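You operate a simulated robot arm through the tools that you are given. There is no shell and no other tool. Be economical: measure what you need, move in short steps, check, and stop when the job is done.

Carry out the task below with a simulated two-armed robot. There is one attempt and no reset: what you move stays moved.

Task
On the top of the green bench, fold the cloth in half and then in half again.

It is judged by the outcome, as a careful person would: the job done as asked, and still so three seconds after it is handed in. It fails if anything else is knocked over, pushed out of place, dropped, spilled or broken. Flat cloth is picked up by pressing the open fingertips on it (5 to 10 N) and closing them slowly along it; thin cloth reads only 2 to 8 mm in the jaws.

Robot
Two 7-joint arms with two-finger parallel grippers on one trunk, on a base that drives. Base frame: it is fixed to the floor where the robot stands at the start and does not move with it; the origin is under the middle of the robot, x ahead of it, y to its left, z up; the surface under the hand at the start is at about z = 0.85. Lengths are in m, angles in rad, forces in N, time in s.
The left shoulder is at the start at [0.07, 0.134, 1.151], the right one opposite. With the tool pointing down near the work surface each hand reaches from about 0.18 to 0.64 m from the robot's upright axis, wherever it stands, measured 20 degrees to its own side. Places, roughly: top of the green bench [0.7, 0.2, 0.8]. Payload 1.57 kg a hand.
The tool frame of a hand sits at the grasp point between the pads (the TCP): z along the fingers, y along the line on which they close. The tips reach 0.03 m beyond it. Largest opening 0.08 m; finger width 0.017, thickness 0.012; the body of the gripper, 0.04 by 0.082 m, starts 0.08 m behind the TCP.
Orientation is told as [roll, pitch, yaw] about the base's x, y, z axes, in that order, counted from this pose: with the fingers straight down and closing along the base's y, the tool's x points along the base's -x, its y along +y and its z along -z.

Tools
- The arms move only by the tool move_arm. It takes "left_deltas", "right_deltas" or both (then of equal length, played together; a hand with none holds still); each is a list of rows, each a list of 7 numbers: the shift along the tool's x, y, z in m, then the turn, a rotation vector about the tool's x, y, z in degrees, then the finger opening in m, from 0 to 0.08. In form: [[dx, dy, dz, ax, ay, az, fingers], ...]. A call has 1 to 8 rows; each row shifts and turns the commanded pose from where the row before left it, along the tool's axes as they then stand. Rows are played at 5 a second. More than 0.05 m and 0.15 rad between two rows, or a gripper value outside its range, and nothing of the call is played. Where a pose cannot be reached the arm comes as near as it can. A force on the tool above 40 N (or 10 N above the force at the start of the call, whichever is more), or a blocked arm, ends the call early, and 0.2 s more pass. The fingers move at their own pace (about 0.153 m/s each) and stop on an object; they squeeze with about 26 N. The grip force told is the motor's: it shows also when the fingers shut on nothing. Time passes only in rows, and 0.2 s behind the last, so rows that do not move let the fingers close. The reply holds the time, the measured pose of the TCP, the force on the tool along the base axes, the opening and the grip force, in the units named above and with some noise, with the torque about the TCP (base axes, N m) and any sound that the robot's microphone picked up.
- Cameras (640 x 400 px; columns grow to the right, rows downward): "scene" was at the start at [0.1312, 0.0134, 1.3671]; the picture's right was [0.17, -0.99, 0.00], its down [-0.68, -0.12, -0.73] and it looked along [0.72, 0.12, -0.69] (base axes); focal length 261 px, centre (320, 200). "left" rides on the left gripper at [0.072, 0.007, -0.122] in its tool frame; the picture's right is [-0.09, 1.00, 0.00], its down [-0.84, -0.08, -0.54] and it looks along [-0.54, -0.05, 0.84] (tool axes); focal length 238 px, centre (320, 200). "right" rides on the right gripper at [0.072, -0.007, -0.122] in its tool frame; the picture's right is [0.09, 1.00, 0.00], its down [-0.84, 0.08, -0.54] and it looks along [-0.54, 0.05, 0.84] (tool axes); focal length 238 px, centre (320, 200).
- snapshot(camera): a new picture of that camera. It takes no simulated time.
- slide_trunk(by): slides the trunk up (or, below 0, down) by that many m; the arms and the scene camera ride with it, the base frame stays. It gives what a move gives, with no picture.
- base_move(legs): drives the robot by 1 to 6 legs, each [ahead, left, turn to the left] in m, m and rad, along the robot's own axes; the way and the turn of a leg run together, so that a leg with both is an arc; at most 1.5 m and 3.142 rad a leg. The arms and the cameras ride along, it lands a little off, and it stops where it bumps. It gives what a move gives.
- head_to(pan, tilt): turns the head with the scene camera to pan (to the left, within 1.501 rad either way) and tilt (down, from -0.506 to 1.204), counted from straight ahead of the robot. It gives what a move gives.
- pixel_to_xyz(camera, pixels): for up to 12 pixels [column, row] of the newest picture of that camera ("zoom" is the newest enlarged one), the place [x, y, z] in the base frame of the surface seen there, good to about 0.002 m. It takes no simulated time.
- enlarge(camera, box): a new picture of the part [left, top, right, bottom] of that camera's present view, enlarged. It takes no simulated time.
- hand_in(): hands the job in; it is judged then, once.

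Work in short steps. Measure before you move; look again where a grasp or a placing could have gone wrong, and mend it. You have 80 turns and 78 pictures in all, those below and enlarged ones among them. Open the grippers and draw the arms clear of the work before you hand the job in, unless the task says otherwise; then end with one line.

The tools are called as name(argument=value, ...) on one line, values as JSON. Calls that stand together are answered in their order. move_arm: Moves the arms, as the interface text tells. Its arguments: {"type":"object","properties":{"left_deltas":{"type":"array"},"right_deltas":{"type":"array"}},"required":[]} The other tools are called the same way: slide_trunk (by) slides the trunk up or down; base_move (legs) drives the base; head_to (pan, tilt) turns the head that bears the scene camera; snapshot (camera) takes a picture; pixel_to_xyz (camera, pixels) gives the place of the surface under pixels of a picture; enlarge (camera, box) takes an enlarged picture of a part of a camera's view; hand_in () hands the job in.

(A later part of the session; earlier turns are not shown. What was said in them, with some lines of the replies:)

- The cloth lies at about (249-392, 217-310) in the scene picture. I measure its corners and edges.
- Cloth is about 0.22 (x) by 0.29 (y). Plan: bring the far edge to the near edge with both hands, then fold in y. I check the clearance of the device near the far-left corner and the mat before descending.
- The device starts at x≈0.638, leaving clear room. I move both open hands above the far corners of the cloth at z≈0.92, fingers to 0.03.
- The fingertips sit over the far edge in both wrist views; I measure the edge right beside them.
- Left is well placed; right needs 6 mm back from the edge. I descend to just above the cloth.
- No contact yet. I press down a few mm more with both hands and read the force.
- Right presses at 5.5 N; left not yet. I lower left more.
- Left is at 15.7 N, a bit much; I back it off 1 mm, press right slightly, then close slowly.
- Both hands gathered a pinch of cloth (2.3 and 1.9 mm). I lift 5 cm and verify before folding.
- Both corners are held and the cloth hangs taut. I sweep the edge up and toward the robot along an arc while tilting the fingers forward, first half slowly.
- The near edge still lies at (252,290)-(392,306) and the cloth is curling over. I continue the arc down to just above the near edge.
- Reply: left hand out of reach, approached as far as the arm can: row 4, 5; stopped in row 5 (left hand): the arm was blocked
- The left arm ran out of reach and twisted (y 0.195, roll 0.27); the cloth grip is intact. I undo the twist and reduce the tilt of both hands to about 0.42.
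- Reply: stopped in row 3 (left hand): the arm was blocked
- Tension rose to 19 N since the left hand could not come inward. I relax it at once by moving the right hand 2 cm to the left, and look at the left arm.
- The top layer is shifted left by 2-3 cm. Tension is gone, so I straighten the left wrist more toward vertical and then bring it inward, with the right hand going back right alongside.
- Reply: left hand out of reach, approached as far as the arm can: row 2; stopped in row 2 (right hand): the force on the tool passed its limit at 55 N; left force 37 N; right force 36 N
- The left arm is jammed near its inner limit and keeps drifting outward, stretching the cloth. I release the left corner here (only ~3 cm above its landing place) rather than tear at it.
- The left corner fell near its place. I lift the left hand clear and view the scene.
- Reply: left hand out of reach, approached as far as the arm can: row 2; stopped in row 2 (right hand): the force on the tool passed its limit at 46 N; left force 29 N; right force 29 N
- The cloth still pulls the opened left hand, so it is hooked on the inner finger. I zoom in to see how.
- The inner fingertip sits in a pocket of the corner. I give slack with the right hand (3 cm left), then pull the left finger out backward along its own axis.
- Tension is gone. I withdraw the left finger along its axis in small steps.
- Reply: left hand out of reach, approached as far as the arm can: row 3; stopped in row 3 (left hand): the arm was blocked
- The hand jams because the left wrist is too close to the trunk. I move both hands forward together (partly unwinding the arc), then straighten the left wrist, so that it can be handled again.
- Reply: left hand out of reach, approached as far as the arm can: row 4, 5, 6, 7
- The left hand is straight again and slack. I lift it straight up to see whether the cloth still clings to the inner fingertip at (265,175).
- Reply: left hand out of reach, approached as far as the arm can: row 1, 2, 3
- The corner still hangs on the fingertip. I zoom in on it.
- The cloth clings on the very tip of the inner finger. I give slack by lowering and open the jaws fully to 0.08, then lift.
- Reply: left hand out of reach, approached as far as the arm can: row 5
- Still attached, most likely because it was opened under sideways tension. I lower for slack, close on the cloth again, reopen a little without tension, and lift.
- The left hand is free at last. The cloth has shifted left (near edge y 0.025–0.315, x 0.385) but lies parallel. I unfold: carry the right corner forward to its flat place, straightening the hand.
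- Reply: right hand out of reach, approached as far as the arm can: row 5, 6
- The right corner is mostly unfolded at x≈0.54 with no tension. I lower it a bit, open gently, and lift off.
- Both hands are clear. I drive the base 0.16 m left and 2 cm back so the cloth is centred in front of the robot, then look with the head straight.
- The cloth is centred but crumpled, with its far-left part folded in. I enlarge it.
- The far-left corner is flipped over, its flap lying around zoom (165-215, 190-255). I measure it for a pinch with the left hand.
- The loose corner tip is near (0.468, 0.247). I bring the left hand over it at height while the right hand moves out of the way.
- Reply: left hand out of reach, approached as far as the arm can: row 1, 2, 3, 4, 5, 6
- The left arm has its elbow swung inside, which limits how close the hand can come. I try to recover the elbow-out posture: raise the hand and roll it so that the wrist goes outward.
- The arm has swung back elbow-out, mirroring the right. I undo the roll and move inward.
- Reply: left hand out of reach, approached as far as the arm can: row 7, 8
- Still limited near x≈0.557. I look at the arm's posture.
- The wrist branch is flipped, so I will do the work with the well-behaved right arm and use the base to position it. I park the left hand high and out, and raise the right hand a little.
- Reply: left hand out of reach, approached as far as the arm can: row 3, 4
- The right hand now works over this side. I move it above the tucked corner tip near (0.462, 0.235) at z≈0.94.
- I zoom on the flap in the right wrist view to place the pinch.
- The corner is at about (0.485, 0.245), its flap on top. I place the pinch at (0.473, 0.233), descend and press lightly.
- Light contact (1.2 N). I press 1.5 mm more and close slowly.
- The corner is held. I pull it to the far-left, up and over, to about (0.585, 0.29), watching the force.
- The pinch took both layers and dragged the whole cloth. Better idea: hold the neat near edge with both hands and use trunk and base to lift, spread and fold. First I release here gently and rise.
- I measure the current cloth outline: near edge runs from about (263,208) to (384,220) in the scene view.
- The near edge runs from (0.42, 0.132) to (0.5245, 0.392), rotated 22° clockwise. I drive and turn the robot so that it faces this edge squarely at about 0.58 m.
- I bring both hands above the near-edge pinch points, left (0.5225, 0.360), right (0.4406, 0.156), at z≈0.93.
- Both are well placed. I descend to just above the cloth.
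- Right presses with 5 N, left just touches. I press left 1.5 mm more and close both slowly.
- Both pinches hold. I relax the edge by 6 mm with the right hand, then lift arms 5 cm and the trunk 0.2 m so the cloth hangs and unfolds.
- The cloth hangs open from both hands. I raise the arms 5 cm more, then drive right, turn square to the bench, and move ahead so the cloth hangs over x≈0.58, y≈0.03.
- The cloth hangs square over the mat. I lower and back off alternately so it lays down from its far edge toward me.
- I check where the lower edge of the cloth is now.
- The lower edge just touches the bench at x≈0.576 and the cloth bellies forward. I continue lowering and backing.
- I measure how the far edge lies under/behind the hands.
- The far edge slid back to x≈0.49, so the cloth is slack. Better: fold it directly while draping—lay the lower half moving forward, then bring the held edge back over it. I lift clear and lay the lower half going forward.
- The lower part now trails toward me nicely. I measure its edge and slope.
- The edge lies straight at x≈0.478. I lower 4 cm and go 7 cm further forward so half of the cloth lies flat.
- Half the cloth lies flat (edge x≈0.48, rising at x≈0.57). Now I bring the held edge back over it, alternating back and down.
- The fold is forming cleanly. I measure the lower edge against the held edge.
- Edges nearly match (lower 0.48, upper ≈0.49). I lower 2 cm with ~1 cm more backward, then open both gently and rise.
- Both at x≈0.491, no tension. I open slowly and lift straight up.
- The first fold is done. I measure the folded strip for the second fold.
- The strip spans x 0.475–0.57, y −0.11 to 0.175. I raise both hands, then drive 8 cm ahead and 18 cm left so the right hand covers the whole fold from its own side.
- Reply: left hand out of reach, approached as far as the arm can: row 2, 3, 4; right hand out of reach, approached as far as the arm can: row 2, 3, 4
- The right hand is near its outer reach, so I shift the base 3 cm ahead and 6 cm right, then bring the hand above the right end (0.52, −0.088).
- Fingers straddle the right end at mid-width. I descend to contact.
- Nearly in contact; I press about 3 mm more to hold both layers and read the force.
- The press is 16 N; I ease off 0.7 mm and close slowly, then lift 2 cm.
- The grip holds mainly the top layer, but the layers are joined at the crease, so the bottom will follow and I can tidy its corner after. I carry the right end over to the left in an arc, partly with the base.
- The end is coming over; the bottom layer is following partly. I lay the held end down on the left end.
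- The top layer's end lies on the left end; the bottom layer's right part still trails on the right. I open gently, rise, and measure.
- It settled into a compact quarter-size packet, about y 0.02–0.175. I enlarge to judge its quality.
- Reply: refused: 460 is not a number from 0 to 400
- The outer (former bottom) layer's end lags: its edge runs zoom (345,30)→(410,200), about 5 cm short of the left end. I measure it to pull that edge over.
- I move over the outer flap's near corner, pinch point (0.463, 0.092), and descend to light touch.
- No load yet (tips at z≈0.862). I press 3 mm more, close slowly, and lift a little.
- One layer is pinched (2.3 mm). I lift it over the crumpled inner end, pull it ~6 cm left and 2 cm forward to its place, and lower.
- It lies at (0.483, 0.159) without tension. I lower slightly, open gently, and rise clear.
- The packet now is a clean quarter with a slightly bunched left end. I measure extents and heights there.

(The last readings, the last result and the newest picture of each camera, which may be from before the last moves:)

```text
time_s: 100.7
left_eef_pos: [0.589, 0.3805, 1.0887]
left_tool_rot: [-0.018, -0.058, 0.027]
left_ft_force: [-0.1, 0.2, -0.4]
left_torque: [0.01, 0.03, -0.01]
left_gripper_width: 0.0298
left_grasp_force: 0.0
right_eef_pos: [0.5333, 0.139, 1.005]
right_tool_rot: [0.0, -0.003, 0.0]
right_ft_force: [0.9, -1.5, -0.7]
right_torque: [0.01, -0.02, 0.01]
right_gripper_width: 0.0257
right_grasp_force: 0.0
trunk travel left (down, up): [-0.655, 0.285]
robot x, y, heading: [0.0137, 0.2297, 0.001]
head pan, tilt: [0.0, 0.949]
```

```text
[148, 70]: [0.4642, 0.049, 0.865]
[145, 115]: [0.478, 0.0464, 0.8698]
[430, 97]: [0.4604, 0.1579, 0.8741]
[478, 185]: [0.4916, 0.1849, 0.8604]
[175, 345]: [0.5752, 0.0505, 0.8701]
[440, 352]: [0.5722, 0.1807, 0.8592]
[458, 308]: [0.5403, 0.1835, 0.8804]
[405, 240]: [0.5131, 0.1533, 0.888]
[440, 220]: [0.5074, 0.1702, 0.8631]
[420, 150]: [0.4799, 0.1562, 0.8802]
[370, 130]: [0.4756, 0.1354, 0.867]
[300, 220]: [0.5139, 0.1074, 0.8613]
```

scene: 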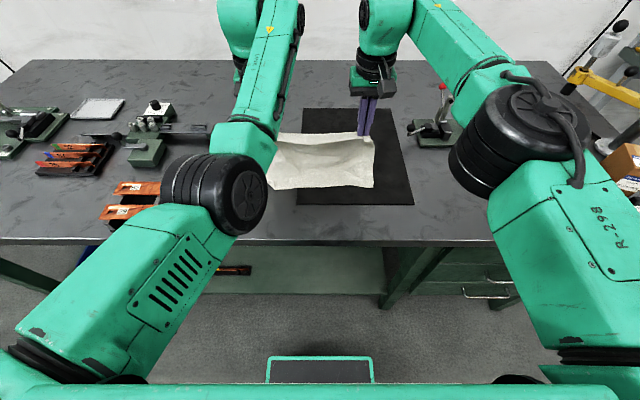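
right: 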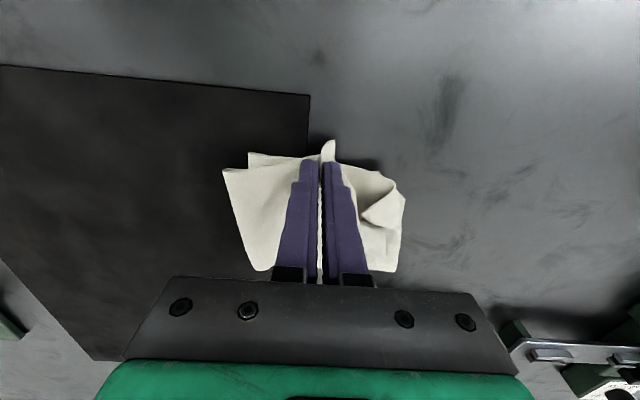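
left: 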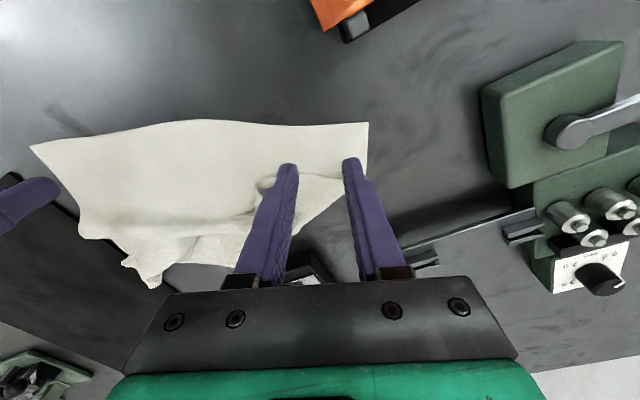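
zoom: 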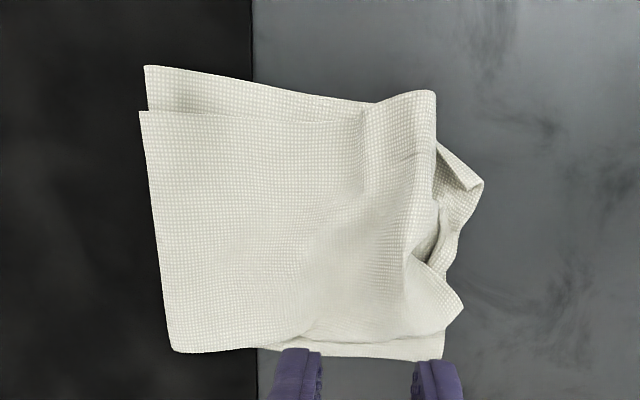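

Size is right (0.137 × 0.11 m), but a ridge stands to z≈0.888 near (0.513, 0.153). I pat it down with closed fingers, gently.

move_arm(right_deltas=[[0.01, 0.01, 0.03, 0, 0, 0, 0.0], [0.01, 0.007, 0.035, 0, 0, 0, 0.0], [0, 0, 0.025, 0, 0, 0, 0.0], [0, 0.003, 0.012, 0, 0, 0, 0.0], [0, 0.003, 0.01, 0, 0, 0, 0.0], [0, 0, 0.002, 0, 0, 0, 0.0], [0, 0, 0, 0, 0, 0, 0.0]])

```text
time_s: 102.3
left_eef_pos: [0.589, 0.3824, 1.089]
left_tool_rot: [-0.018, -0.058, 0.028]
left_ft_force: [0.9, 0.2, -0.6]
left_torque: [0.01, 0.02, 0.01]
left_gripper_width: 0.0302
left_grasp_force: 0.1
right_eef_pos: [0.5129, 0.1615, 0.891]
right_tool_rot: [0.001, -0.005, -0.001]
right_ft_force: [-0.4, -0.6, 0.9]
right_torque: [0.03, 0.01, -0.01]
right_gripper_width: 0.0
right_grasp_force: 21.3
trunk travel left (down, up): [-0.655, 0.285]
robot x, y, heading: [0.0156, 0.2256, 0.002]
head pan, tilt: [0.0, 0.949]
5 turns are left
```

Pressed there. I lift, pat once more nearer at (0.482, 0.158), then rise clear of the packet.

move_arm(right_deltas=[[0, 0, -0.03, 0, 0, 0, 0.0], [0.03, -0.003, 0, 0, 0, 0, 0.0], [0, 0, 0.028, 0, 0, 0, 0.0], [0, 0.002, 0.003, 0, 0, 0, 0.0], [0, 0, -0.03, 0, 0, 0, 0.0], [0, 0, -0.045, 0, 0, 0, 0.0], [-0.03, -0.02, -0.03, 0, 0, 0, 0.03], [-0.03, -0.03, 0, 0, 0, 0, 0.04]])

enlarge(camera="right", box=[180, 10, 480, 200])

```text
time_s: 104.1
left_eef_pos: [0.5888, 0.3811, 1.0902]
left_tool_rot: [-0.018, -0.056, 0.028]
left_ft_force: [0.3, -1.1, 1.3]
left_torque: [0.03, 0.05, -0.01]
left_gripper_width: 0.03
left_grasp_force: 0.0
right_eef_pos: [0.5436, 0.1097, 0.9943]
right_tool_rot: [0.001, -0.003, 0.0]
right_ft_force: [-0.1, 0.4, 0.2]
right_torque: [0.02, 0.05, 0.03]
right_gripper_width: 0.0402
right_grasp_force: 0.1
trunk travel left (down, up): [-0.655, 0.285]
robot x, y, heading: [0.011, 0.2236, 0.005]
head pan, tilt: [0.0, 0.949]
```

```text
2.11 times, centred on (330, 105) of right
4 turns are left
```

zoom: 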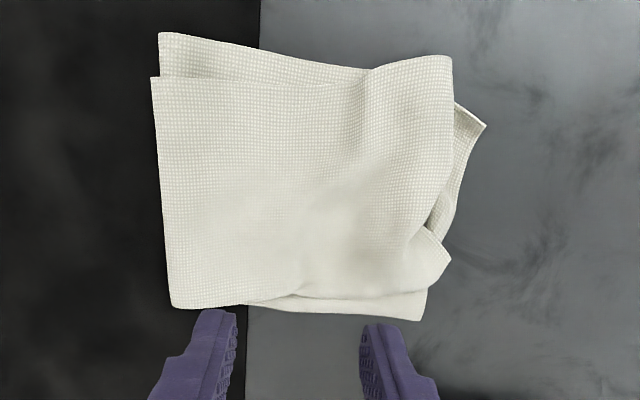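

The packet is now flat and neatly quartered. I open the hands and draw the right arm further clear.

move_arm(right_deltas=[[0, -0.04, -0.02, 0, 0, 0, 0.06], [0, -0.04, -0.02, 0, 0, 0, 0.08], [0, -0.04, -0.02, 0, 0, 0, 0.08], [0, -0.03, -0.02, 0, 0, 0, 0.08]], left_deltas=[[0, 0, 0, 0, 0, 0, 0.06], [0, 0, 0, 0, 0, 0, 0.08], [0, 0, 0, 0, 0, 0, 0.08], [0, 0, 0, 0, 0, 0, 0.08]])

snapshot(camera="scene")

```text
time_s: 105.1
left_eef_pos: [0.5868, 0.381, 1.0898]
left_tool_rot: [-0.018, -0.057, 0.028]
left_ft_force: [0.6, 0.3, 0.2]
left_torque: [0.0, -0.02, 0.01]
left_gripper_width: 0.0803
left_grasp_force: 0.1
right_eef_pos: [0.5382, -0.0397, 1.0746]
right_tool_rot: [0.003, -0.008, -0.001]
right_ft_force: [-0.8, -0.1, -0.1]
right_torque: [0.03, -0.04, -0.01]
right_gripper_width: 0.0802
right_grasp_force: 0.0
trunk travel left (down, up): [-0.655, 0.285]
robot x, y, heading: [0.0131, 0.2236, 0.004]
head pan, tilt: [0.0, 0.949]
```

```text
0 pictures are left
3 turns are left
```

scene: 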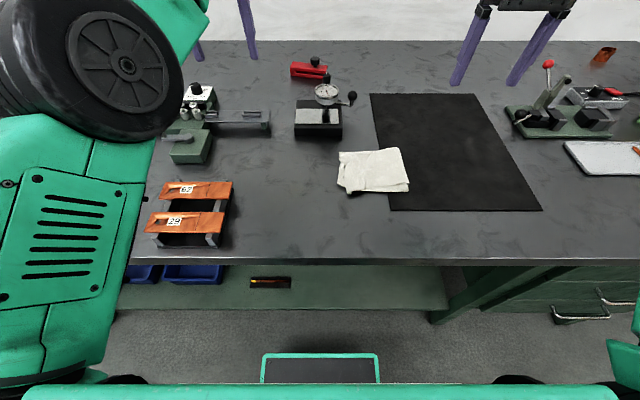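

The scene shows the cloth folded to a quarter at (340-410, 148-194), the other objects look undisturbed, and both hands are open and clear. I hand in.

hand_in()

```text
The job is handed in.
```

The cloth is folded in half and in half again, and it lies flat on the green bench as a packet of about 0.14 × 0.11 m. One end is slightly uneven, with the inner layers showing a little past the outer one. The packet sits a little to the left of where the cloth started. Nothing else on the bench looks moved, and both grippers are open and clear.
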